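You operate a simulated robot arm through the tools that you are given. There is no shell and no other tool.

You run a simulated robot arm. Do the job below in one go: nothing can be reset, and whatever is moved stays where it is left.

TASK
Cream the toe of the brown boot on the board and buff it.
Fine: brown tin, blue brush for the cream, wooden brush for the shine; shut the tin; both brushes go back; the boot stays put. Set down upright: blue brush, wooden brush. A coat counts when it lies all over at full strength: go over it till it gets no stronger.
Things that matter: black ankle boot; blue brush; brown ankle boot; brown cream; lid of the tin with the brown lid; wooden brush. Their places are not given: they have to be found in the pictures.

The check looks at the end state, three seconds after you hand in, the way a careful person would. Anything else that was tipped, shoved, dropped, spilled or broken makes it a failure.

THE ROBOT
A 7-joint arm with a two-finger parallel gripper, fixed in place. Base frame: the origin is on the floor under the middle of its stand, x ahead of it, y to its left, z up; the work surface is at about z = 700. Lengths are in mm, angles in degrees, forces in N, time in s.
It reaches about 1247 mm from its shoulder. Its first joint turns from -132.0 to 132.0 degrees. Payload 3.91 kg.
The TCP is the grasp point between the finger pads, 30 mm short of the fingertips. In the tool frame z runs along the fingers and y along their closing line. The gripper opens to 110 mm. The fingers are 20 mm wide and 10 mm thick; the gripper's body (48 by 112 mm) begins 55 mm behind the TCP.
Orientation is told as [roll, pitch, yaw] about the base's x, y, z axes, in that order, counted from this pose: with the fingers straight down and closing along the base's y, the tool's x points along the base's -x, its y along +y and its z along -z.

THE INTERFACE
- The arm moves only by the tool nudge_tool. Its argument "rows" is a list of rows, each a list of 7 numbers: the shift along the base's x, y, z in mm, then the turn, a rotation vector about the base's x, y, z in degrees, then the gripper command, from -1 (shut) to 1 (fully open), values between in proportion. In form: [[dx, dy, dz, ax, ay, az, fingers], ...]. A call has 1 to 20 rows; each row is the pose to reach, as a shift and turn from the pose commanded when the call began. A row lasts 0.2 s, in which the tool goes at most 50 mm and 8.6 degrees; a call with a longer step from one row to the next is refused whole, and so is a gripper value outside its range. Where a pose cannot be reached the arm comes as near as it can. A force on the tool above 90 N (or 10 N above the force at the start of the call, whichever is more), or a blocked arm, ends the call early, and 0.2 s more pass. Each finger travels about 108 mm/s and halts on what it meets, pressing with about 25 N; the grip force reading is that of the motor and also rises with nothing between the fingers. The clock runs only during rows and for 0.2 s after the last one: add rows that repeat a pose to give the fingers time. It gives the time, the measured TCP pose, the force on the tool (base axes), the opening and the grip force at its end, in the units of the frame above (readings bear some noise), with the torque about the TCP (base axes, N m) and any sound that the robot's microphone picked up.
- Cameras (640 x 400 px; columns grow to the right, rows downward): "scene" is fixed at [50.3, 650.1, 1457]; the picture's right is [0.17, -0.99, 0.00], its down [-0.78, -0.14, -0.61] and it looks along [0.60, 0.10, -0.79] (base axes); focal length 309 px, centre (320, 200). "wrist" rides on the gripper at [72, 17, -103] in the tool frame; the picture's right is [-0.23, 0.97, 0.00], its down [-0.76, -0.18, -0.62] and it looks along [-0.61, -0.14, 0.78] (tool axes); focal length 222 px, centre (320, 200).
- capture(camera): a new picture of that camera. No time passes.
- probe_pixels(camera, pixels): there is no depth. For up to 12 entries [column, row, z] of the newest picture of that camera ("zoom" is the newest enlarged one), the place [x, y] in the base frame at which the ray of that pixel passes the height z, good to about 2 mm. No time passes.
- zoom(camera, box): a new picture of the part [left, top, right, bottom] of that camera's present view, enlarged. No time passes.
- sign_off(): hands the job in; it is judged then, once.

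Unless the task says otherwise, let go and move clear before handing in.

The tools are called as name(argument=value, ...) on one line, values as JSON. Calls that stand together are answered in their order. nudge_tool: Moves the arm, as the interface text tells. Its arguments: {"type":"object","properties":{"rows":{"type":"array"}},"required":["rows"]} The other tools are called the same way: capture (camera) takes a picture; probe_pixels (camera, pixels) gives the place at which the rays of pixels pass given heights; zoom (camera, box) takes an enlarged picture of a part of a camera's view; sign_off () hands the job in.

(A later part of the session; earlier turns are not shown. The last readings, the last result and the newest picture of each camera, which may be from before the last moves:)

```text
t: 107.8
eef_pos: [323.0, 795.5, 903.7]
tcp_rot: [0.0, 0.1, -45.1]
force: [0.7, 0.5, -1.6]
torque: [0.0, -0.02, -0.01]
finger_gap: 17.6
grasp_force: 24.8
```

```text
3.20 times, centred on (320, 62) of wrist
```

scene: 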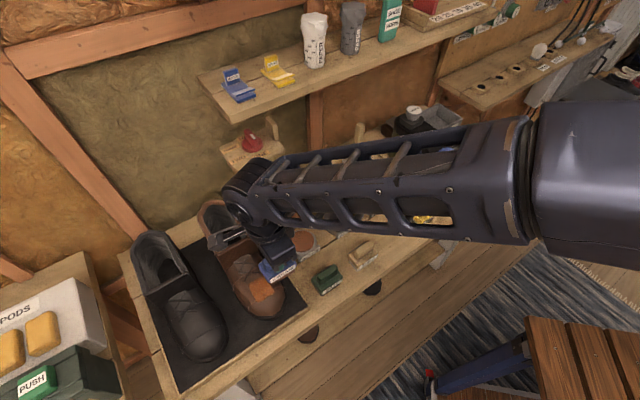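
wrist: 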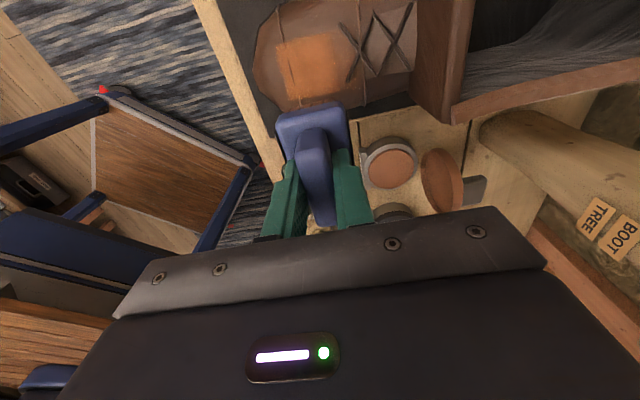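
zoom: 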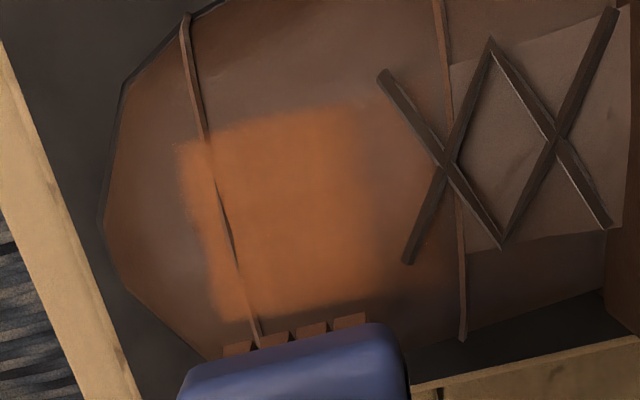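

nudge_tool(rows=[[45, -5, 0, 0, 0, 0, -1], [90, -15, 0, 0, 0, 0, -1], [130, -20, -5, 0, 0, 0, -1]])

zoom(camera="scene", box=[225, 250, 305, 330])

zoom(camera="scene", box=[243, 275, 293, 320])

```text
t: 108.6
eef_pos: [451.0, 773.8, 902.3]
tcp_rot: [0.0, 0.1, -45.0]
force: [-1.5, 0.3, -1.0]
torque: [-0.03, -0.07, 0.0]
finger_gap: 17.8
grasp_force: 24.9
```

```text
5.00 times, centred on (265, 290) of scene
```

zoom: 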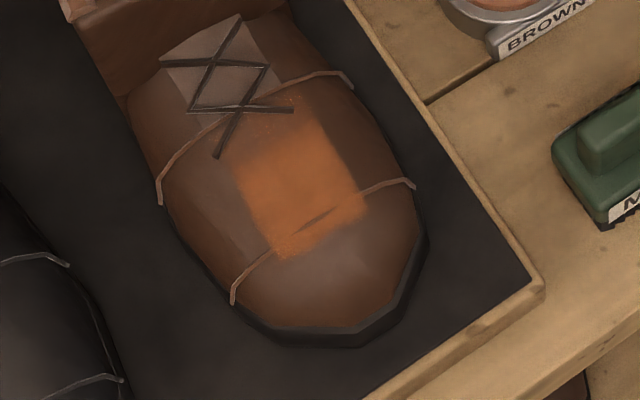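

```text
8.89 times, centred on (268, 298) of scene
```

zoom: 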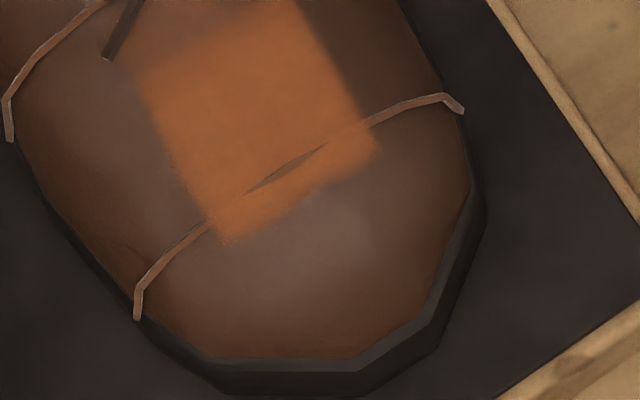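

The coat has now extended further back toward the laces, so the area continues there (back part is still faint). I re-dip and work further back along the vamp with the same 14° lean.

nudge_tool(rows=[[0, -4.2, -40, 0, 0, 0, -1], [0, -4.2, -75, 0, 0, 0, -1], [0, -4.2, -86, 0, 0, 0, -1], [0, -4.2, -91.7, 0, 0, 0, -1], [1.2, -3, -91.7, 0, 0, 0, -1], [-1.2, -5.4, -91.7, 0, 0, 0, -1], [0, -4.2, -91.7, 0, 0, 0, -1], [0, -4.2, -60, 0, 0, 0, -1], [0, -4.2, -20, 0, 0, 0, -1], [-10, 0, -8, 0, 0, 0, -1], [-50, 12, -8, 0, 0, 0, -1], [-92, 25, -8, 0, 0, 0, -1], [-133, 38, -8, 5, -5, 0, -1], [-166.9, 47.1, -8, 9.9, -9.9, 0, -1], [-166.9, 47.1, -22, 9.9, -9.9, 0, -1]])

zoom(camera="wrist", box=[200, 20, 440, 205])

```text
t: 111.8
eef_pos: [288.8, 821.9, 878.3]
tcp_rot: [14.1, 0.2, -44.7]
force: [0.1, -0.4, -1.4]
torque: [0.0, 0.02, -0.02]
finger_gap: 17.5
grasp_force: 25.0
```

```text
2.16 times, centred on (320, 112) of wrist
```

zoom: 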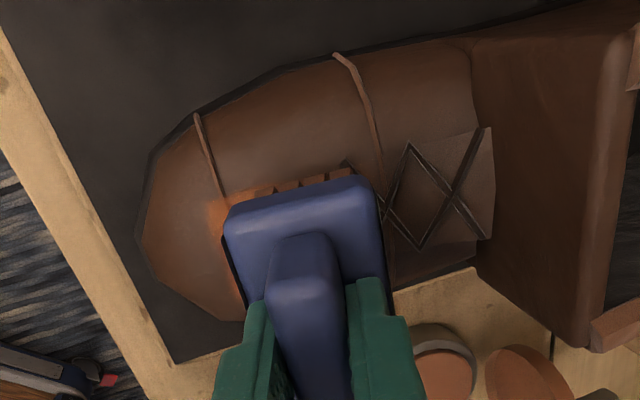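

The area has straight fixed borders at the front and sides, so I continue backward until the back border stops moving too. I advance along the brush axis to contact.

nudge_tool(rows=[[1.0, 1.0, -6, 0, 0, 0, -1], [2.0, 2.0, -12, 0, 0, 0, -1], [2.6, 2.6, -15, 0, 0, 0, -1], [3.0, 3.0, -17, 0, 0, 0, -1]])

```text
t: 112.8
eef_pos: [291.8, 822.9, 860.4]
tcp_rot: [14.0, 0.2, -45.0]
force: [0.2, 0.5, -1.5]
torque: [-0.04, 0.0, 0.01]
finger_gap: 17.7
grasp_force: 25.1
```

nudge_tool(rows=[[0.2, 0.2, -1, 0, 0, 0, -1], [0.4, 0.4, -2, 0, 0, 0, -1], [0.6, 0.6, -3, 0, 0, 0, -1], [0.6, 0.6, -3, 0, 0, 0, -1]])

```text
t: 113.8
eef_pos: [292.0, 825.6, 859.2]
tcp_rot: [14.1, 0.2, -45.0]
force: [-1.6, -9.0, 12.6]
torque: [-0.15, -0.22, -0.13]
finger_gap: 17.9
grasp_force: 24.7
```

Contact at ~15 N. I stroke across and slightly back and forth here.

nudge_tool(rows=[[4, -4, -0.3, 0, 0, 0, -1], [8, -8, -0.6, 0, 0, 0, -1], [4, -4, -0.3, 0, 0, 0, -1], [0, 0, -0.3, 0, 0, 0, -1], [-4, 4, -0.3, 0, 0, 0, -1], [-8, 8, -0.6, 0, 0, 0, -1], [-4, 4, -0.3, 0, 0, 0, -1], [0, 0, -0.3, 0, 0, 0, -1], [-4, -4, -1.6, 0, 0, 0, -1], [-8, -8, -3, 0, 0, 0, -1], [-4, -12, -3, 0, 0, 0, -1], [-8, -8, -3, 0, 0, 0, -1], [-12, -4, -3, 0, 0, 0, -1], [-8, -8, -3, 0, 0, 0, -1], [-4, -4, -1.6, 0, 0, 0, -1], [0, 0, -0.3, 0, 0, 0, -1]])

nudge_tool(rows=[[2, 2, 12, 0, 0, 0, -1], [14, -10, 38, -5, 5, 0, -1], [50, -25, 46, -9.9, 9.9, 0, -1], [95, -35, 46, -9.9, 9.9, 0, -1], [140, -45, 46, -9.9, 9.9, 0, -1], [163, -51, 40, -9.9, 9.9, 0, -1]])

zoom(camera="scene", box=[225, 250, 305, 330])

zoom(camera="scene", box=[235, 262, 285, 307])

```text
t: 117.2
eef_pos: [290.8, 824.3, 859.8]
tcp_rot: [14.0, 0.2, -44.9]
force: [-5.9, -7.2, 9.4]
torque: [-0.12, 0.17, 0.05]
finger_gap: 17.4
grasp_force: 25.0
```

```text
t: 118.6
eef_pos: [452.1, 775.4, 896.2]
tcp_rot: [0.0, 0.2, -45.0]
force: [-0.7, 0.6, -0.5]
torque: [-0.03, -0.07, -0.02]
finger_gap: 17.9
grasp_force: 25.3
```

```text
5.00 times, centred on (265, 290) of scene
```

zoom: 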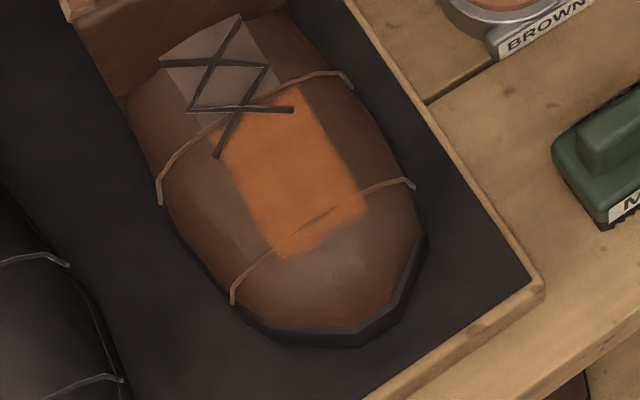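

```text
8.89 times, centred on (260, 284) of scene
```

zoom: 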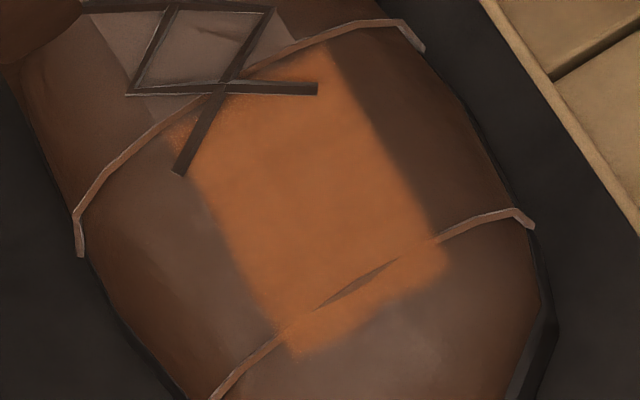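

The coat now reaches the second seam; side and front borders stay fixed and straight. Let me probe where the back border lies.

probe_pixels(camera="scene", pixels=[[243, 277.5, 780], [261.7, 266.8, 780], [252.1, 272.2, 780], [252.1, 272.2, 790], [256.6, 301.4, 770], [274, 290.7, 770], [265, 296, 772], [251, 310, 752], [283.5, 287, 752]])

zoom(camera="scene", box=[160, 190, 300, 330])

```text
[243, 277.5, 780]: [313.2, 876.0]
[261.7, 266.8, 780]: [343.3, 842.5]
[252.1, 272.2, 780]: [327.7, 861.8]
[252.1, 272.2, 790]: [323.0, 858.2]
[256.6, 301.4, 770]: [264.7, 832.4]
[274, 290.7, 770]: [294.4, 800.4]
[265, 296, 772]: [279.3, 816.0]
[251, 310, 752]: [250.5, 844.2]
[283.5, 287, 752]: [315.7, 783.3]
```

```text
2.86 times, centred on (230, 260) of scene
```

zoom: 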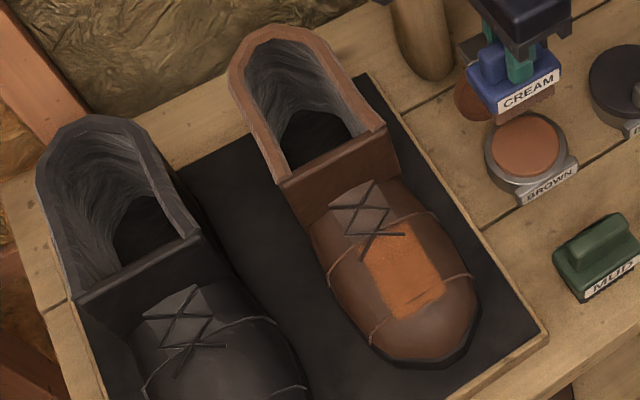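

I need a decisive test on the toe cap itself: re-dip, then press with a 22° lean (tangent to the cap) centred ~22 mm ahead, with firmer sliding strokes.

nudge_tool(rows=[[0.3, -3.9, -40, 0, 0, 0, -1], [0.3, -3.9, -75, 0, 0, 0, -1], [0.3, -3.9, -84, 0, 0, 0, -1], [0.3, -3.9, -89.4, 0, 0, 0, -1], [1.5, -2.7, -89.4, 0, 0, 0, -1], [-0.9, -5.1, -89.4, 0, 0, 0, -1], [0.3, -3.9, -89.4, 0, 0, 0, -1], [0.3, -3.9, -60, 0, 0, 0, -1], [0.3, -3.9, -20, 0, 0, 0, -1], [-20, -3, -6, 0, 0, 0, -1], [-65, -2, -6, 0, 0, 0, -1], [-110, -1, -6, 0, 0, 0, -1], [-155, 0, -6, 5.2, -5.2, 0, -1], [-195, 0, -6, 10.4, -10.4, 0, -1], [-214.4, -0.4, -20, 15.56, -15.56, 0, -1], [-214.4, -0.4, -43.8, 15.56, -15.56, 0, -1]])

nudge_tool(rows=[[1.0, 1.0, -3.7, 0, 0, 0, -1], [2.1, 2.1, -7.4, 0, 0, 0, -1], [2.6, 2.6, -9.3, 0, 0, 0, -1], [3.2, 3.2, -11.1, 0, 0, 0, -1]])

zoom(camera="wrist", box=[200, 20, 440, 205])

```text
t: 122.0
eef_pos: [239.3, 772.9, 853.8]
tcp_rot: [22.0, 0.1, -44.8]
force: [0.5, -0.9, -0.8]
torque: [-0.02, 0.04, 0.02]
finger_gap: 17.7
grasp_force: 24.7
```

```text
t: 123.0
eef_pos: [244.5, 777.0, 842.4]
tcp_rot: [22.0, 0.2, -45.0]
force: [-1.3, -1.7, -1.1]
torque: [-0.02, 0.0, 0.01]
finger_gap: 17.7
grasp_force: 25.1
```

```text
2.16 times, centred on (320, 112) of wrist
```

zoom: 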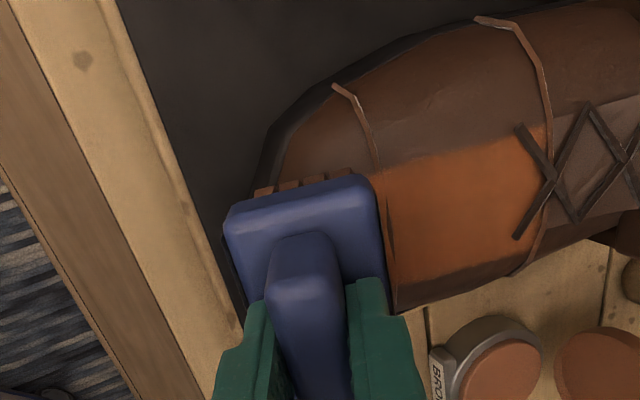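

nudge_tool(rows=[[0.5, 0.5, -1.9, 0, 0, 0, -1], [0.8, 0.8, -2.8, 0, 0, 0, -1], [1.1, 1.1, -3.7, 0, 0, 0, -1], [1.1, 1.1, -3.7, 0, 0, 0, -1]])

```text
t: 124.0
eef_pos: [245.7, 777.4, 839.2]
tcp_rot: [22.0, 0.2, -45.0]
force: [0.9, -0.9, -1.2]
torque: [0.01, 0.02, -0.02]
finger_gap: 17.8
grasp_force: 24.9
```

nudge_tool(rows=[[0.3, 0.3, -0.9, 0, 0, 0, -1], [0.5, 0.5, -1.9, 0, 0, 0, -1], [0.8, 0.8, -2.8, 0, 0, 0, -1], [0.8, 0.8, -2.8, 0, 0, 0, -1]])

```text
t: 125.0
eef_pos: [245.8, 779.4, 836.7]
tcp_rot: [22.0, 0.0, -44.9]
force: [0.1, -0.5, -1.3]
torque: [-0.02, 0.08, 0.0]
finger_gap: 17.7
grasp_force: 25.7
```

nudge_tool(rows=[[0.3, 0.3, -0.9, 0, 0, 0, -1], [0.5, 0.5, -1.9, 0, 0, 0, -1], [0.8, 0.8, -2.8, 0, 0, 0, -1], [0.8, 0.8, -2.8, 0, 0, 0, -1]])

```text
t: 126.0
eef_pos: [245.8, 780.3, 835.6]
tcp_rot: [22.3, 0.2, -44.9]
force: [-5.2, -8.3, 29.5]
torque: [-0.37, 0.35, 0.03]
finger_gap: 17.5
grasp_force: 25.4
```

Contact at ~31 N. I stroke along and across here to test whether the cap takes cream.

nudge_tool(rows=[[3, -3, 0, 0, 0, 0, -1], [6, -6, 0, 0, 0, 0, -1], [3, -3, 0, 0, 0, 0, -1], [0, 0, 0, 0, 0, 0, -1], [-3, 3, 0, 0, 0, 0, -1], [-6, 6, 0, 0, 0, 0, -1], [-3, 3, 0, 0, 0, 0, -1], [0, 0, 0, 0, 0, 0, -1], [3, 3, 2, 0, 0, 0, -1], [6, 6, 4, 0, 0, 0, -1], [9, 9, 6, 0, 0, 0, -1], [6, 6, 4, 0, 0, 0, -1], [3, 3, 2, 0, 0, 0, -1], [0, 0, 0, 0, 0, 0, -1]])

nudge_tool(rows=[[-4, -4, 12, 0, 0, 0, -1], [0, -20, 40, -5, 5, 0, -1], [30, -30, 55, -10.4, 10.4, 0, -1], [75, -30, 60, -15.56, 15.56, 0, -1], [120, -25, 60, -15.56, 15.56, 0, -1], [165, -15, 60, -15.56, 15.56, 0, -1], [208.8, -5, 60, -15.56, 15.56, 0, -1]])

zoom(camera="scene", box=[225, 250, 305, 330])

zoom(camera="scene", box=[243, 275, 293, 320])

```text
t: 129.0
eef_pos: [247.3, 780.1, 834.8]
tcp_rot: [22.2, 0.2, -45.0]
force: [3.3, -1.8, 27.3]
torque: [0.16, -0.36, -0.03]
finger_gap: 17.8
grasp_force: 25.3
```

```text
t: 130.6
eef_pos: [453.4, 774.7, 894.2]
tcp_rot: [0.0, 0.2, -44.9]
force: [-1.4, 0.3, -0.1]
torque: [-0.03, -0.05, 0.01]
finger_gap: 17.8
grasp_force: 24.7
```

```text
5.00 times, centred on (265, 290) of scene
```

zoom: 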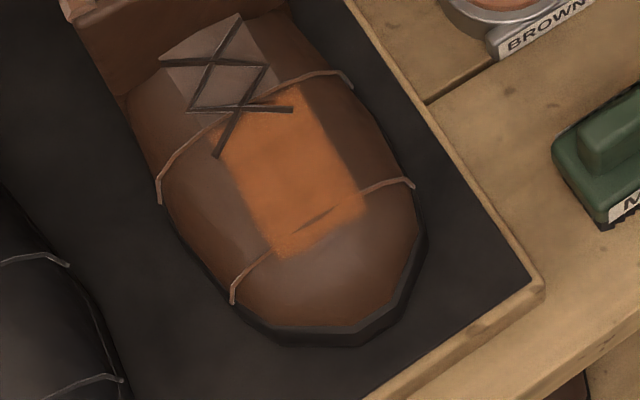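

```text
8.89 times, centred on (268, 298) of scene
```

zoom: 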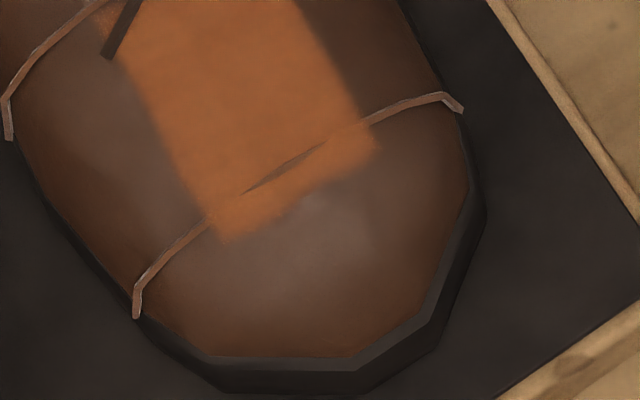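

The seam groove that was bare before has now filled in, yet the front border didn't move—so the front and side borders are true limits of the coat area. Let me zoom on the back border near the laces.

zoom(camera="scene", box=[235, 255, 275, 290])

zoom(camera="scene", box=[243, 275, 283, 310])

```text
11.43 times, centred on (255, 272) of scene
```

zoom: 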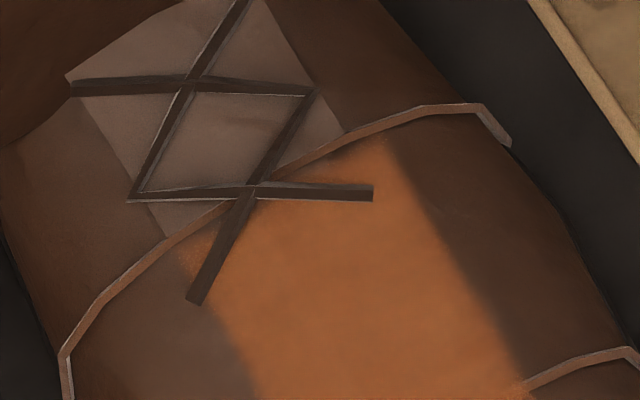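

```text
11.43 times, centred on (263, 292) of scene
```

zoom: 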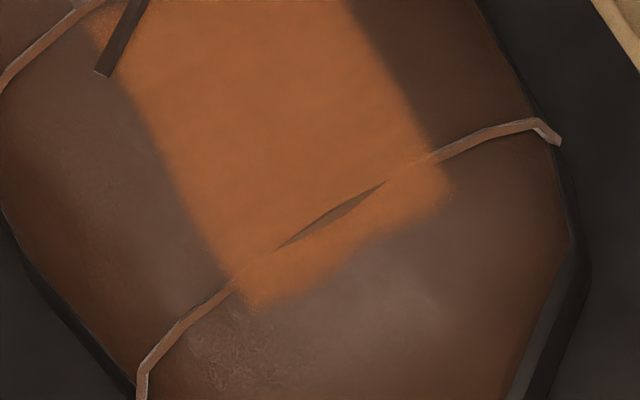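

The area appears uniformly coated up to the second seam. I'll re-dip and do one more pass at the very back, then a final overall pass to make sure it's at full strength everywhere.

nudge_tool(rows=[[0, -4.4, -40, 0, 0, 0, -1], [0, -4.4, -70, 0, 0, 0, -1], [0, -4.4, -80, 0, 0, 0, -1], [0, -4.4, -85.2, 0, 0, 0, -1], [1.2, -3.2, -85.2, 0, 0, 0, -1], [-1.2, -5.6, -85.2, 0, 0, 0, -1], [0, -4.4, -85.2, 0, 0, 0, -1], [0, -4.4, -60, 0, 0, 0, -1], [0, -4.4, -20, 0, 0, 0, -1], [-15, 2, 0, 0, 0, 0, -1], [-55, 16, 0, 0, 0, 0, -1], [-95, 30, 0, 0, 0, 0, -1], [-135, 44, 0, 5, -5, 0, -1], [-159.1, 54.7, 0, 9.9, -9.9, 0, -1], [-159.1, 54.7, -14, 9.9, -9.9, 0, -1], [-159.1, 54.7, -14, 9.9, -9.9, 0, -1]])

nudge_tool(rows=[[1.0, 1.0, -6, 0, 0, 0, -1], [1.8, 1.8, -10, 0, 0, 0, -1], [2.4, 2.4, -13, 0, 0, 0, -1], [2.4, 2.4, -13, 0, 0, 0, -1]])

zoom(camera="wrist", box=[200, 20, 440, 205])

```text
t: 134.0
eef_pos: [298.3, 828.9, 879.0]
tcp_rot: [14.1, 0.1, -45.0]
force: [0.3, -0.7, -0.7]
torque: [0.0, 0.01, -0.04]
finger_gap: 17.6
grasp_force: 25.0
```

```text
t: 135.0
eef_pos: [299.6, 832.4, 865.7]
tcp_rot: [14.1, 0.1, -45.1]
force: [-0.2, -0.3, -0.4]
torque: [-0.02, 0.0, -0.04]
finger_gap: 17.4
grasp_force: 24.8
```

```text
2.16 times, centred on (320, 112) of wrist
```

zoom: 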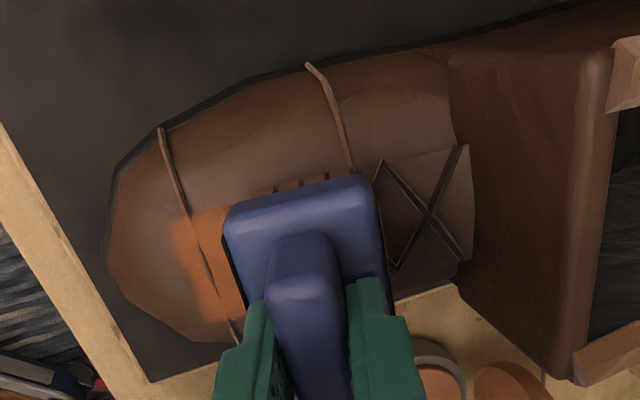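

nudge_tool(rows=[[0.2, 0.2, -1, 0, 0, 0, -1], [0.4, 0.4, -2, 0, 0, 0, -1], [0.5, 0.5, -3, 0, 0, 0, -1], [0.5, 0.5, -3, 0, 0, 0, -1]])

```text
t: 136.0
eef_pos: [300.3, 833.4, 864.2]
tcp_rot: [14.0, 0.2, -44.9]
force: [0.6, 0.1, -1.7]
torque: [0.0, 0.0, -0.01]
finger_gap: 17.6
grasp_force: 25.2
```

nudge_tool(rows=[[0.2, 0.2, -1, 0, 0, 0, -1], [0.4, 0.4, -2, 0, 0, 0, -1], [0.5, 0.5, -3, 0, 0, 0, -1], [0.5, 0.5, -3, 0, 0, 0, -1]])

```text
t: 137.0
eef_pos: [300.0, 833.1, 863.4]
tcp_rot: [14.1, 0.3, -44.9]
force: [-7.6, -8.2, 22.7]
torque: [0.23, -0.1, 0.0]
finger_gap: 17.6
grasp_force: 25.0
```

Contact at ~25 N. I stroke here and then make a full sweep forward along the whole patch and back.

nudge_tool(rows=[[5, -5, 0, 0, 0, 0, -1], [8, -8, -0.3, 0, 0, 0, -1], [0, 0, 0, 0, 0, 0, -1], [-5, 5, 0, 0, 0, 0, -1], [-8, 8, -0.3, 0, 0, 0, -1], [0, 0, 0, 0, 0, 0, -1], [-5.7, -5.7, -2.3, 0, 0, 0, -1], [-11.3, -11.3, -4.6, 0, 0, 0, -1], [-17, -17, -7, 0, 0, 0, -1], [-22.6, -22.6, -9.3, 0, 0, 0, -1], [-28.3, -28.3, -11.8, 0, 0, 0, -1], [-33.9, -33.9, -14.6, 0, 0, 0, -1], [-28.3, -28.3, -11.8, 0, 0, 0, -1], [-22.6, -22.6, -9.3, 0, 0, 0, -1], [-17, -17, -7, 0, 0, 0, -1], [-11.3, -11.3, -4.6, 0, 0, 0, -1], [-5.7, -5.7, -2.3, 0, 0, 0, -1], [0, 0, 0, 0, 0, 0, -1]])

nudge_tool(rows=[[2, 2, 12, 0, 0, 0, -1], [14, -10, 33, -5, 5, 0, -1], [50, -25, 40, -9.9, 9.9, 0, -1], [95, -40, 40, -9.9, 9.9, 0, -1], [140, -52, 38, -9.9, 9.9, 0, -1], [155.7, -60, 35, -9.9, 9.9, 0, -1]])

zoom(camera="scene", box=[235, 255, 275, 290])

zoom(camera="scene", box=[225, 250, 305, 330])

```text
t: 140.8
eef_pos: [297.9, 832.1, 862.9]
tcp_rot: [14.0, 0.3, -44.9]
force: [-11.0, -10.6, 17.8]
torque: [-0.11, 0.25, 0.1]
finger_gap: 17.6
grasp_force: 24.8
```

```text
t: 142.2
eef_pos: [454.9, 776.1, 895.6]
tcp_rot: [0.0, 0.1, -45.0]
force: [-0.5, 0.5, -1.8]
torque: [-0.01, -0.02, -0.04]
finger_gap: 17.7
grasp_force: 25.6
```

```text
11.43 times, centred on (255, 272) of scene
```

zoom: 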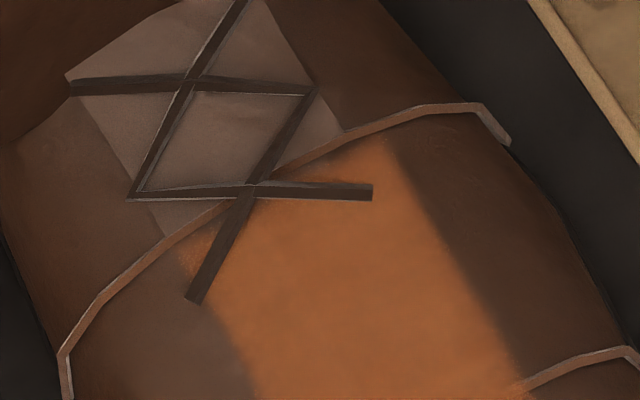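

```text
5.00 times, centred on (265, 290) of scene
```

zoom: 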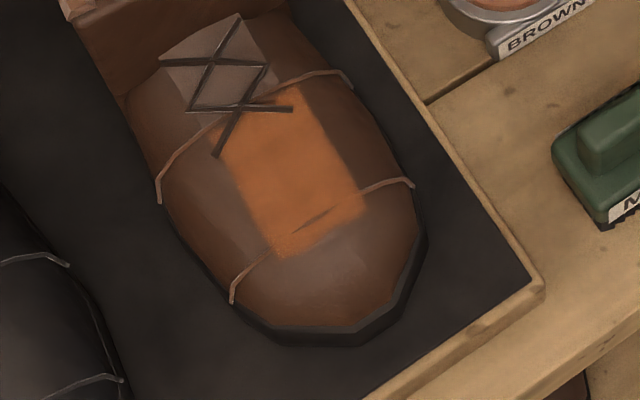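

The back border is unchanged, so the whole area is covered. For full strength along the side edges I'll re-dip and make rolled (±12°) sweeps along both sides.

nudge_tool(rows=[[0, -2.5, -40, 0, 0, 0, -1], [0, -2.5, -72, 0, 0, 0, -1], [0, -2.5, -82, 0, 0, 0, -1], [0, -2.5, -87.2, 0, 0, 0, -1], [1.2, -1.3, -87.2, 0, 0, 0, -1], [-1.2, -3.7, -87.2, 0, 0, 0, -1], [0, -2.5, -87.2, 0, 0, 0, -1], [0, -2.5, -60, 0, 0, 0, -1], [0, -2.5, -20, 0, 0, 0, -1], [-15, 4, 0, 0, 0, 0, -1], [-55, 20, 0, 0, 0, 0, -1], [-95, 36, 0, 0, 0, 0, -1], [-135, 51, 0, 5, -5, 0, -1], [-156.7, 59, 0, 9.9, -9.9, 0, -1], [-156.7, 59, -16, 9.9, -9.9, 0, -1], [-156.7, 59, -29, 9.9, -9.9, 0, -1]])

nudge_tool(rows=[[10.3, -8.3, -4, 4.24, 4.24, 0, -1], [20.9, -18.9, -8.5, 8.49, 8.49, 0, -1], [15.2, -24.6, -10.8, 8.49, 8.49, 0, -1], [9.6, -30.2, -13.1, 8.49, 8.49, 0, -1], [3.9, -35.9, -15.5, 8.49, 8.49, 0, -1], [-1.7, -41.5, -17.8, 8.49, 8.49, 0, -1], [-7.4, -47.2, -20.3, 8.49, 8.49, 0, -1], [-13, -52.8, -23.1, 8.49, 8.49, 0, -1]])

```text
t: 145.6
eef_pos: [297.9, 832.4, 866.0]
tcp_rot: [14.0, 0.2, -45.0]
force: [0.3, 1.5, -1.3]
torque: [-0.01, -0.01, 0.01]
finger_gap: 17.5
grasp_force: 24.7
```

```text
t: 147.4
eef_pos: [286.0, 776.0, 845.4]
tcp_rot: [14.2, 12.2, -44.8]
force: [4.4, -3.3, 45.2]
torque: [1.16, -1.75, -0.24]
finger_gap: 19.8
grasp_force: 25.3
```

Force is 45 N and the finger gap opened to 19.8 mm — the handle is twisting in the grip. I lift off immediately and check the brush.

nudge_tool(rows=[[2, -2, 8, 0, 0, 0, -1], [2, -2, 20, -4.2, -4.2, 0, -1], [2, -2, 40, -8.49, -8.49, 0, -1], [20, -10, 50, -8.49, -8.49, 0, -1]])

capture(camera="wrist")

zoom(camera="wrist", box=[220, 60, 420, 225])

zoom(camera="scene", box=[205, 220, 325, 330])

```text
t: 148.4
eef_pos: [305.3, 767.4, 894.4]
tcp_rot: [14.1, 0.1, -44.9]
force: [-0.5, -0.2, -1.2]
torque: [0.01, 0.01, 0.01]
finger_gap: 17.6
grasp_force: 25.6
```

```text
taken
```

wrist: 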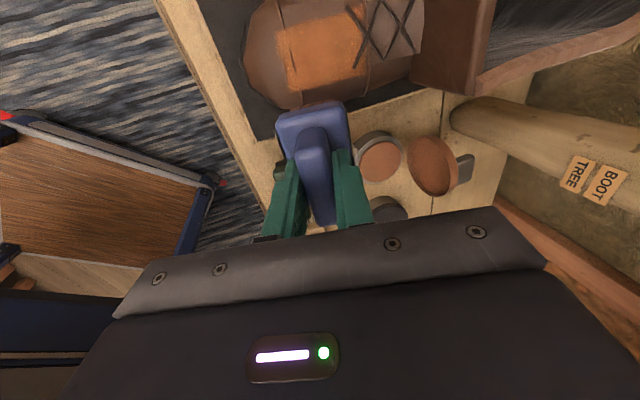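

```text
2.42 times, centred on (320, 142) of wrist
```

zoom: 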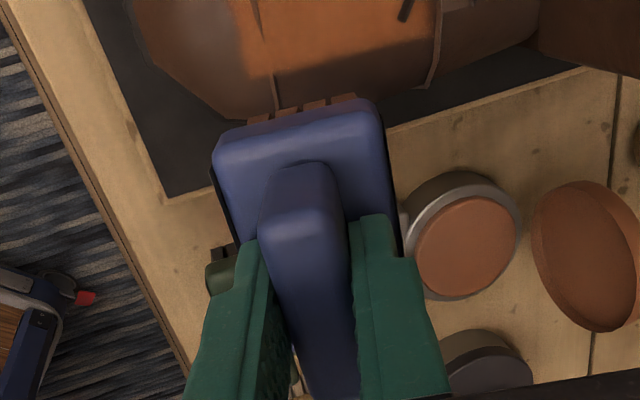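

```text
3.64 times, centred on (265, 275) of scene
```

zoom: 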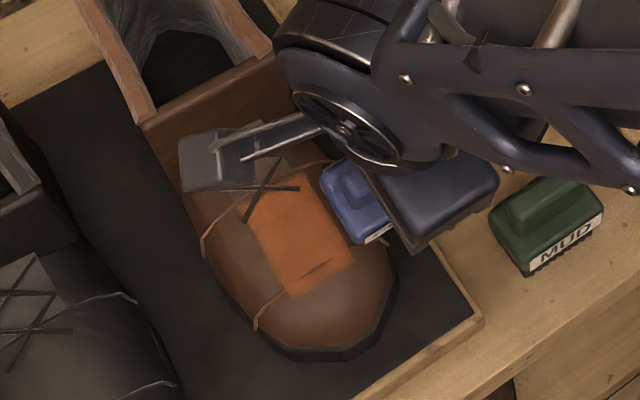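

The grip is back to 17.6 mm. Let me look closely at the coat now—it seems to have spread on the near side.

zoom(camera="wrist", box=[230, 0, 430, 125])

nudge_tool(rows=[[40, 0, 5, -5, 5, 0, -1], [85, 0, 5, -9.9, 9.9, 0, -1], [130, 2, 5, -9.9, 9.9, 0, -1], [152, 6, 5, -9.9, 9.9, 0, -1]])

zoom(camera="scene", box=[225, 250, 305, 330])

zoom(camera="scene", box=[265, 180, 345, 260])

```text
3.20 times, centred on (330, 62) of wrist
```

zoom: 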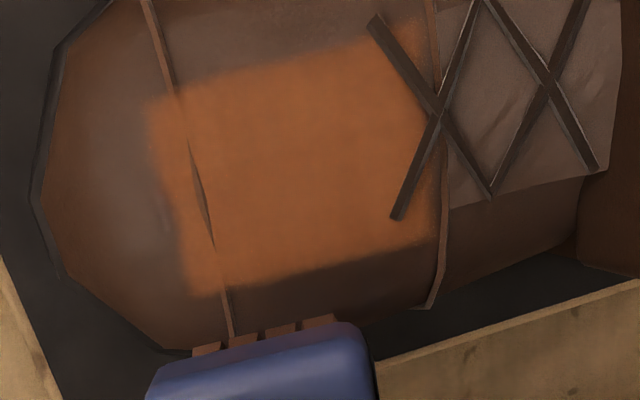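

```text
t: 149.4
eef_pos: [457.1, 775.4, 897.6]
tcp_rot: [0.0, 0.1, -44.9]
force: [-1.6, 0.8, -0.7]
torque: [0.0, -0.04, -0.02]
finger_gap: 17.8
grasp_force: 24.8
```

```text
5.00 times, centred on (265, 290) of scene
```

zoom: 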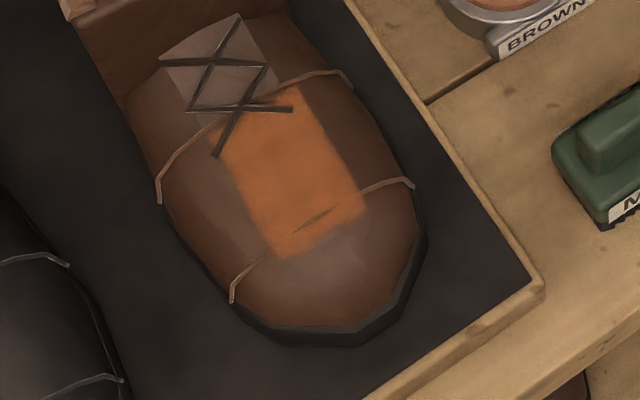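

```text
5.00 times, centred on (305, 220) of scene
```

zoom: 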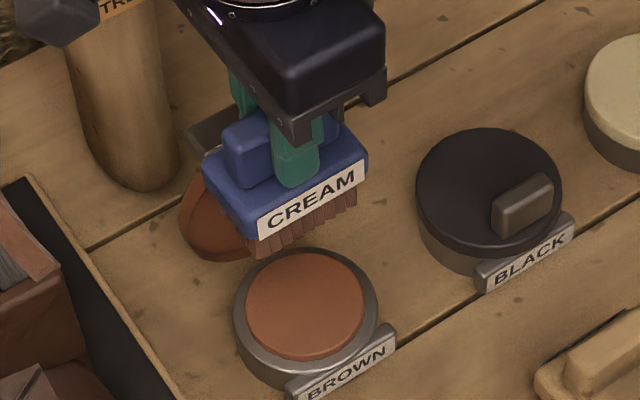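

The coat is uniform and its borders don't move even with firm side strokes, so the creaming is complete. Now I carry the blue brush back to its original spot at (522,525).

nudge_tool(rows=[[10.4, -42, 4, 0, 0, 0, -1], [20.8, -84, 4, 0, 0, 0, -1], [31.2, -126, 4, 0, 0, 0, -1], [41.6, -168, 4, 0, 0, 0, -1], [52, -210, 4, 0, 0, 0, -1], [62.2, -251.1, 4, 0, 0, 0, -1], [62.2, -251.1, -40, 0, 0, 0, -1], [62.2, -251.1, -80, 0, 0, 0, -1], [62.2, -251.1, -100, 0, 0, 0, -1], [62.2, -251.1, -100, 0, 0, 0, -1]])

capture(camera="wrist")

zoom(camera="wrist", box=[220, 40, 420, 205])

zoom(camera="scene", box=[345, 180, 445, 265])

```text
t: 151.6
eef_pos: [520.2, 523.2, 799.6]
tcp_rot: [0.0, 0.1, -45.0]
force: [1.1, -0.2, -1.0]
torque: [0.02, -0.06, 0.01]
finger_gap: 18.0
grasp_force: 25.0
```

```text
taken
```

wrist: 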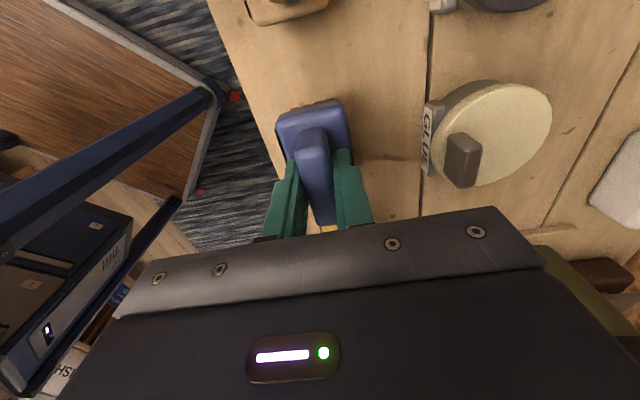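

```text
2.42 times, centred on (320, 122) of wrist
```

zoom: 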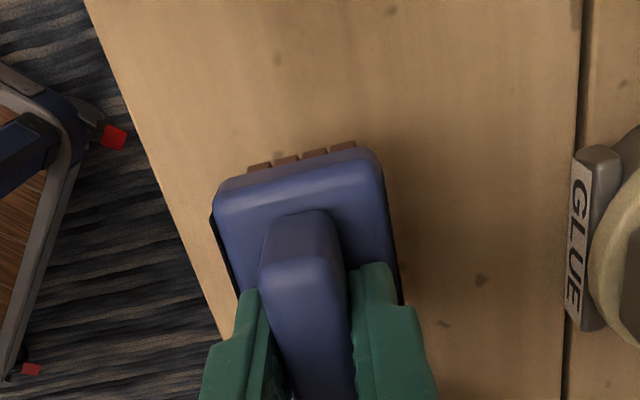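

```text
4.71 times, centred on (395, 222) of scene
```

zoom: 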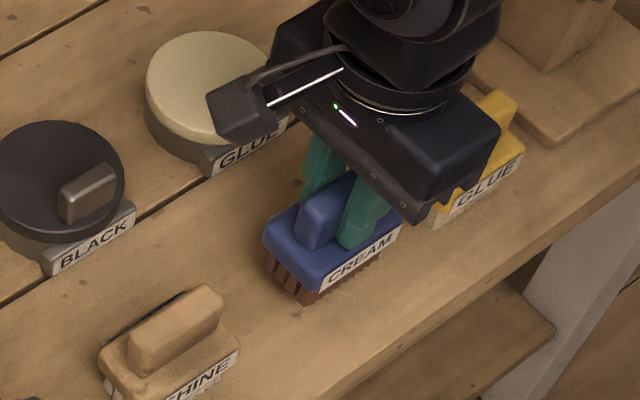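

Brush is over its place. I lower it gently to the bench.

nudge_tool(rows=[[0, 0, -6, 0, 0, 0, -1], [0, 0, -11, 0, 0, 0, -1], [0, 0, -14, 0, 0, 0, -1], [0, 0, -16, 0, 0, 0, -1], [0, 0, -16, 0, 0, 0, -1]])

```text
t: 152.8
eef_pos: [520.7, 523.7, 782.4]
tcp_rot: [0.0, 0.0, -45.0]
force: [0.0, 0.1, -1.3]
torque: [0.04, 0.05, 0.0]
finger_gap: 17.7
grasp_force: 25.0
```

nudge_tool(rows=[[0.4, 0.6, -1, 0, 0, 0, -1], [0.4, 0.6, -2, 0, 0, 0, -1], [0.4, 0.6, -2.5, 0, 0, 0, -1]])

```text
t: 153.6
eef_pos: [519.0, 522.9, 779.7]
tcp_rot: [0.1, 0.1, -45.0]
force: [0.5, -0.3, -1.4]
torque: [0.03, -0.01, 0.0]
finger_gap: 17.7
grasp_force: 24.8
```

nudge_tool(rows=[[0, 0, -1, 0, 0, 0, -1], [0, 0, -2, 0, 0, 0, -1], [0, 0, -2, 0, 0, 0, -1]])

zoom(camera="scene", box=[365, 200, 425, 255])

```text
t: 154.4
eef_pos: [520.4, 525.4, 778.6]
tcp_rot: [0.1, 0.1, -45.0]
force: [-0.6, -0.5, -0.9]
torque: [0.0, 0.01, -0.05]
finger_gap: 17.7
grasp_force: 25.4
```

```text
7.27 times, centred on (395, 228) of scene
```

zoom: 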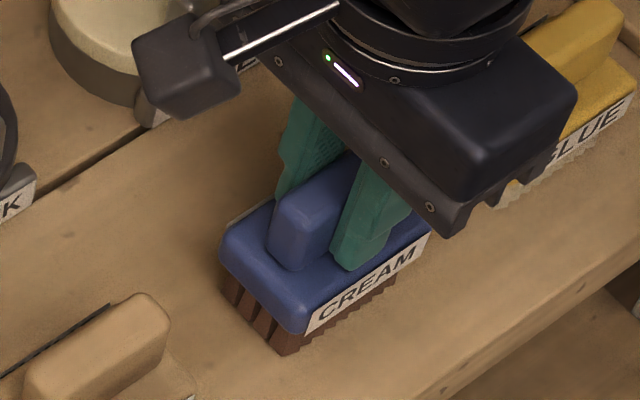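

nudge_tool(rows=[[0, 0, -1, 0, 0, 0, -1], [0, 0, -1.5, 0, 0, 0, -1], [0, 0, -1.5, 0, 0, 0, -1]])

```text
t: 155.2
eef_pos: [519.9, 523.7, 775.6]
tcp_rot: [0.0, 0.0, -45.0]
force: [-0.4, 0.5, -2.7]
torque: [0.02, 0.01, 0.0]
finger_gap: 17.6
grasp_force: 25.2
```

nudge_tool(rows=[[0, 0, -0.8, 0, 0, 0, -1], [0, 0, -1.5, 0, 0, 0, -1], [0, 0, -1.5, 0, 0, 0, -1]])

```text
t: 156.0
eef_pos: [520.5, 523.6, 775.0]
tcp_rot: [0.0, 0.0, -45.0]
force: [-0.1, -0.6, -1.5]
torque: [0.0, 0.0, 0.04]
finger_gap: 17.5
grasp_force: 25.2
```

nudge_tool(rows=[[0, 0, -0.8, 0, 0, 0, -1], [0, 0, -1.5, 0, 0, 0, -1], [0, 0, -2, 0, 0, 0, -1], [0, 0, -2, 0, 0, 0, -1]])

zoom(camera="scene", box=[365, 200, 425, 255])

zoom(camera="wrist", box=[220, 60, 420, 225])

```text
t: 157.0
eef_pos: [520.5, 523.3, 773.7]
tcp_rot: [0.1, 0.1, -45.0]
force: [1.6, -5.6, 14.7]
torque: [0.0, 0.29, 0.1]
finger_gap: 17.7
grasp_force: 25.2
```

```text
7.27 times, centred on (395, 228) of scene
```

zoom: 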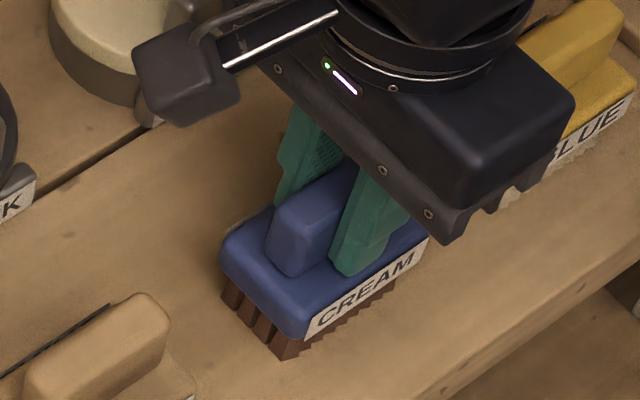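

```text
2.42 times, centred on (320, 142) of wrist
```

zoom: 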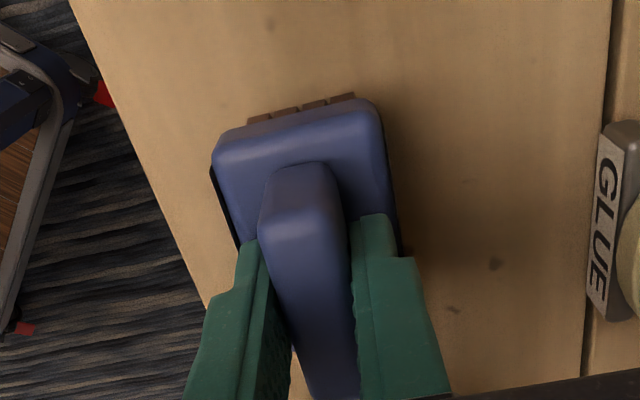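

Bench contact felt (14.7 N). I relax by 1.5 mm and open the fingers gradually, then lift clear.

nudge_tool(rows=[[0, 0, 1.5, 0, 0, 0, -1], [0, 0, 1.5, 0, 0, 0, -0.6], [0, 0, 1.5, 0, 0, 0, -0.3], [0, 0, 1.5, 0, 0, 0, 0], [0, 0, 10, 0, 0, 0, 0], [0, 0, 40, 0, 0, 0, 0], [0, 0, 80, 0, 0, 0, 0], [0, 0, 110, 0, 0, 0, 0]])

capture(camera="wrist")

zoom(camera="wrist", box=[220, 60, 420, 185])

zoom(camera="scene", box=[345, 190, 445, 275])

```text
t: 158.8
eef_pos: [520.4, 521.3, 882.3]
tcp_rot: [0.1, 0.2, -45.1]
force: [0.5, 0.1, -0.2]
torque: [-0.03, -0.02, -0.02]
finger_gap: 54.9
grasp_force: 0.0
```

```text
taken
```

wrist: 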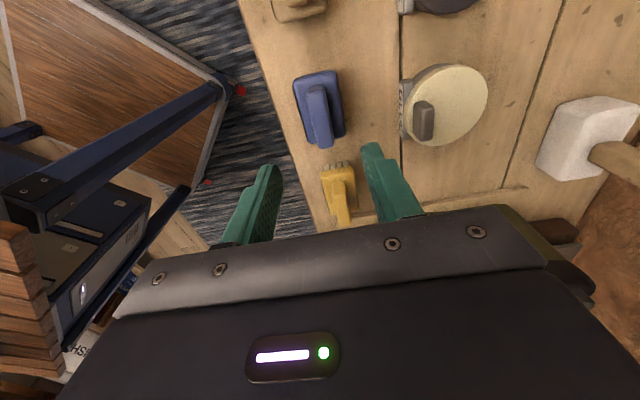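

```text
3.20 times, centred on (320, 122) of wrist
```

zoom: 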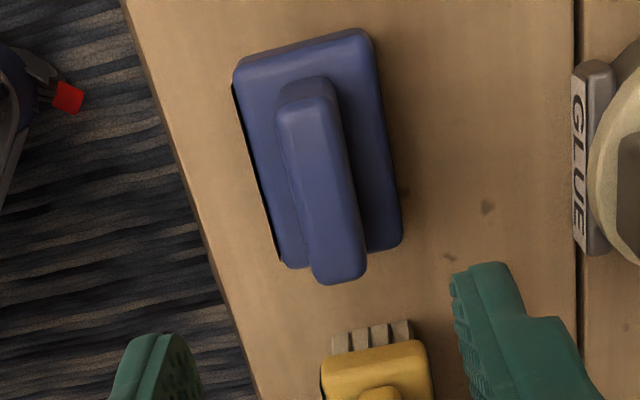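

```text
4.71 times, centred on (395, 232) of scene
```

zoom: 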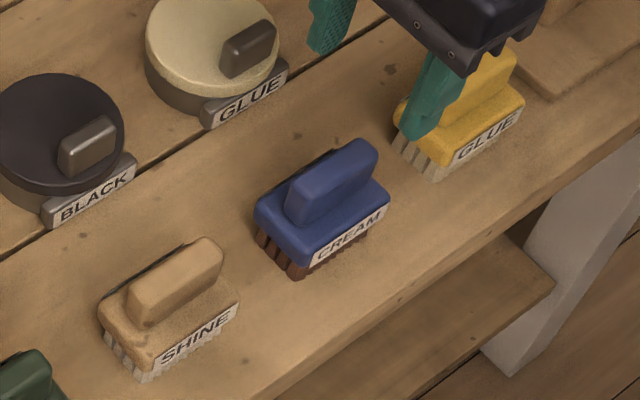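

Blue brush stands upright near its old spot. I'll measure how far it is from its original position.

probe_pixels(camera="wrist", pixels=[[293.4, 80.75, 745], [333.1, 68.9, 745], [345.9, 135.4, 745], [309.1, 143.25, 745], [320.6, 119, 777]])

probe_pixels(camera="scene", pixels=[[396, 221.4, 777], [390.8, 247.5, 700], [407.2, 235, 700]])

zoom(camera="scene", box=[375, 210, 425, 255])

```text
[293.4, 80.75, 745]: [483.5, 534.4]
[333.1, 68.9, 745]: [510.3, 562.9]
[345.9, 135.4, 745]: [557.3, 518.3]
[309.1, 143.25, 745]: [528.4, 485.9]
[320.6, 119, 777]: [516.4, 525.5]
```

```text
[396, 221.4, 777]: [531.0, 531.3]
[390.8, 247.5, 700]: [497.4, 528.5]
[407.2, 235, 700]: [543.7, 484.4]
```

```text
8.89 times, centred on (400, 232) of scene
```

zoom: 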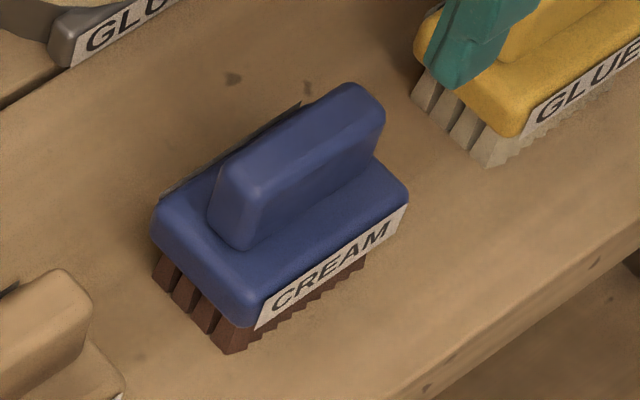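

Compared with the initial zoom, the blue brush is within ~1–2 mm of its original place. Now I go to the wooden SHINE brush.

nudge_tool(rows=[[-28, 27, 0, 0, 0, 0, 0], [-57, 55, 0, 0, 0, 0, 0], [-85, 82.5, -8, 0, 0, 0, 0], [-85, 82.5, -11, 0, 0, 0, 0], [-85, 82.5, -11, 0, 0, 0, 0]])

capture(camera="wrist")

zoom(camera="wrist", box=[220, 60, 420, 185])

zoom(camera="scene", box=[340, 230, 390, 275])

```text
t: 160.0
eef_pos: [436.9, 606.1, 871.9]
tcp_rot: [0.0, 0.1, -45.0]
force: [0.2, 0.2, -0.3]
torque: [0.03, -0.01, -0.01]
finger_gap: 54.9
grasp_force: 0.1
```

```text
taken
```

wrist: 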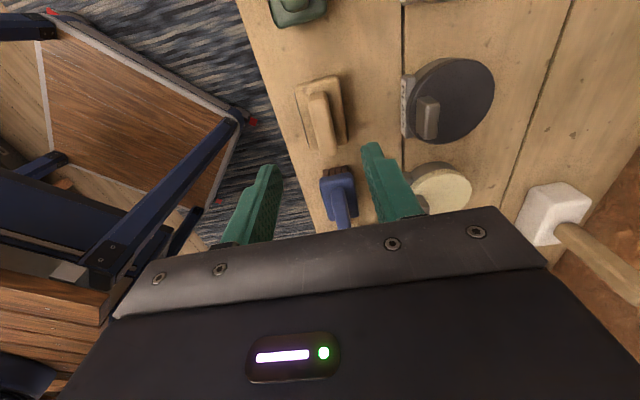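

```text
3.20 times, centred on (320, 122) of wrist
```

zoom: 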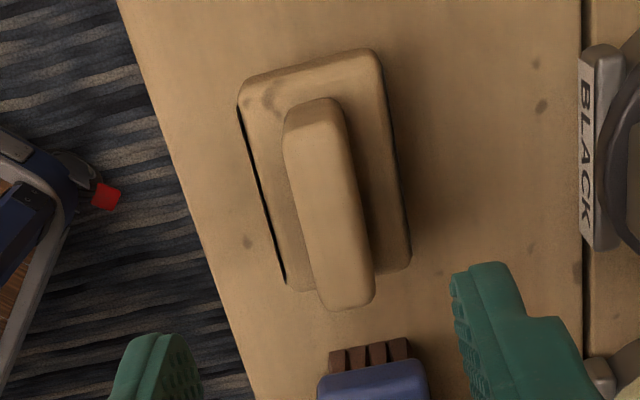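

```text
8.89 times, centred on (365, 252) of scene
```

zoom: 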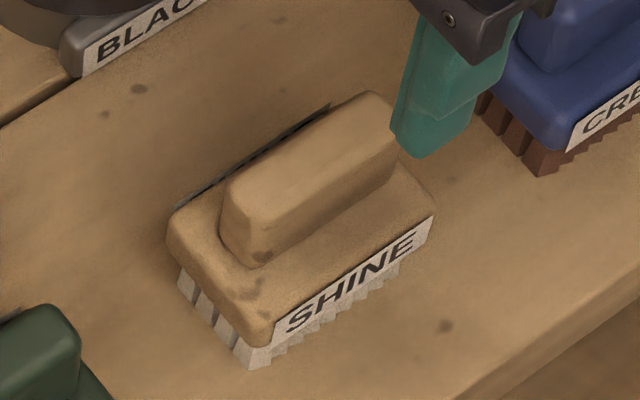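

probe_pixels(camera="wrist", pixels=[[323.1, 125.75, 777], [323.1, 125.75, 770], [295, 93, 745], [337.2, 77.5, 745], [347.8, 142.8, 745], [311, 150.5, 745]])

probe_pixels(camera="scene", pixels=[[363.65, 247.5, 777], [363.65, 247.5, 770]])

```text
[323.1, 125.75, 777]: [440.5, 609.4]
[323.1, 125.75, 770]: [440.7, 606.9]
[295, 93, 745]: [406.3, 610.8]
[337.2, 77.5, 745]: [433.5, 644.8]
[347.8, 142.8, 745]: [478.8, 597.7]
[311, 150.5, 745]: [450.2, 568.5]
```

```text
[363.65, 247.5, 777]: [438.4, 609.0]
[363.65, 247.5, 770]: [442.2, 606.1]
```

Both views agree the handle top centre is about (440,609). I descend over it and check.

nudge_tool(rows=[[2.6, 0.2, -30, 0, 0, 0, 0], [2.6, 0.2, -60, 0, 0, 0, 0], [2.6, 0.2, -80, 0, 0, 0, 0], [2.6, 0.2, -88, 0, 0, 0, 0], [2.6, 0.2, -88, 0, 0, 0, 0]])

zoom(camera="wrist", box=[250, 100, 390, 240])

zoom(camera="scene", box=[335, 215, 405, 275])

```text
t: 161.2
eef_pos: [437.9, 606.6, 783.3]
tcp_rot: [0.0, 0.1, -45.0]
force: [-0.3, 1.1, -0.1]
torque: [0.02, -0.02, 0.0]
finger_gap: 54.9
grasp_force: 0.0
```

```text
2.86 times, centred on (320, 170) of wrist
```

zoom: 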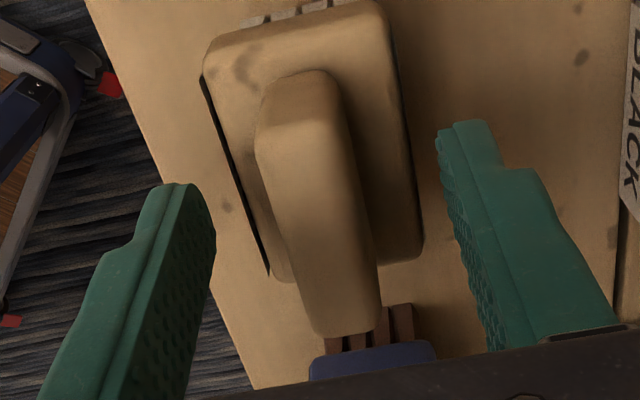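

```text
6.67 times, centred on (370, 245) of scene
```

zoom: 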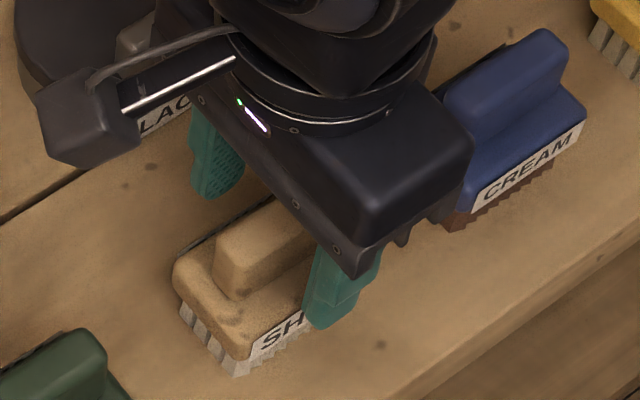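

Well centred. I lower 6 mm and close on the handle.

nudge_tool(rows=[[0, 0, -3, 0, 0, 0, 0], [0, 0, -6, 0, 0, 0, 0], [0, 0, -6, 0, 0, 0, -0.3], [0, 0, -6, 0, 0, 0, -0.6], [0, 0, -6, 0, 0, 0, -1], [0, 0, -6, 0, 0, 0, -1]])

zoom(camera="wrist", box=[250, 100, 390, 240])

```text
t: 162.6
eef_pos: [437.4, 607.1, 778.2]
tcp_rot: [0.0, 0.1, -44.9]
force: [-0.2, -0.6, 0.0]
torque: [-0.02, 0.0, -0.02]
finger_gap: 17.8
grasp_force: 25.1
```

```text
2.86 times, centred on (320, 170) of wrist
```

zoom: 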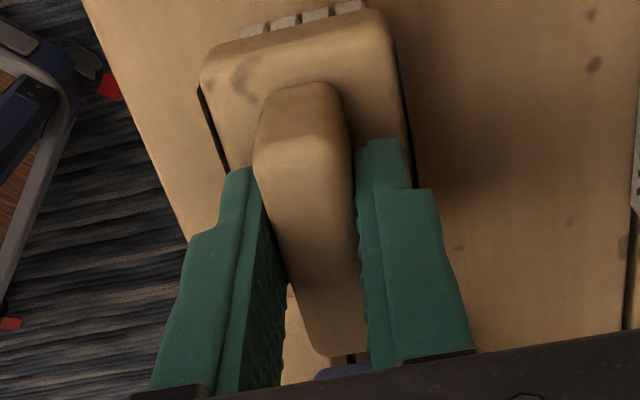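

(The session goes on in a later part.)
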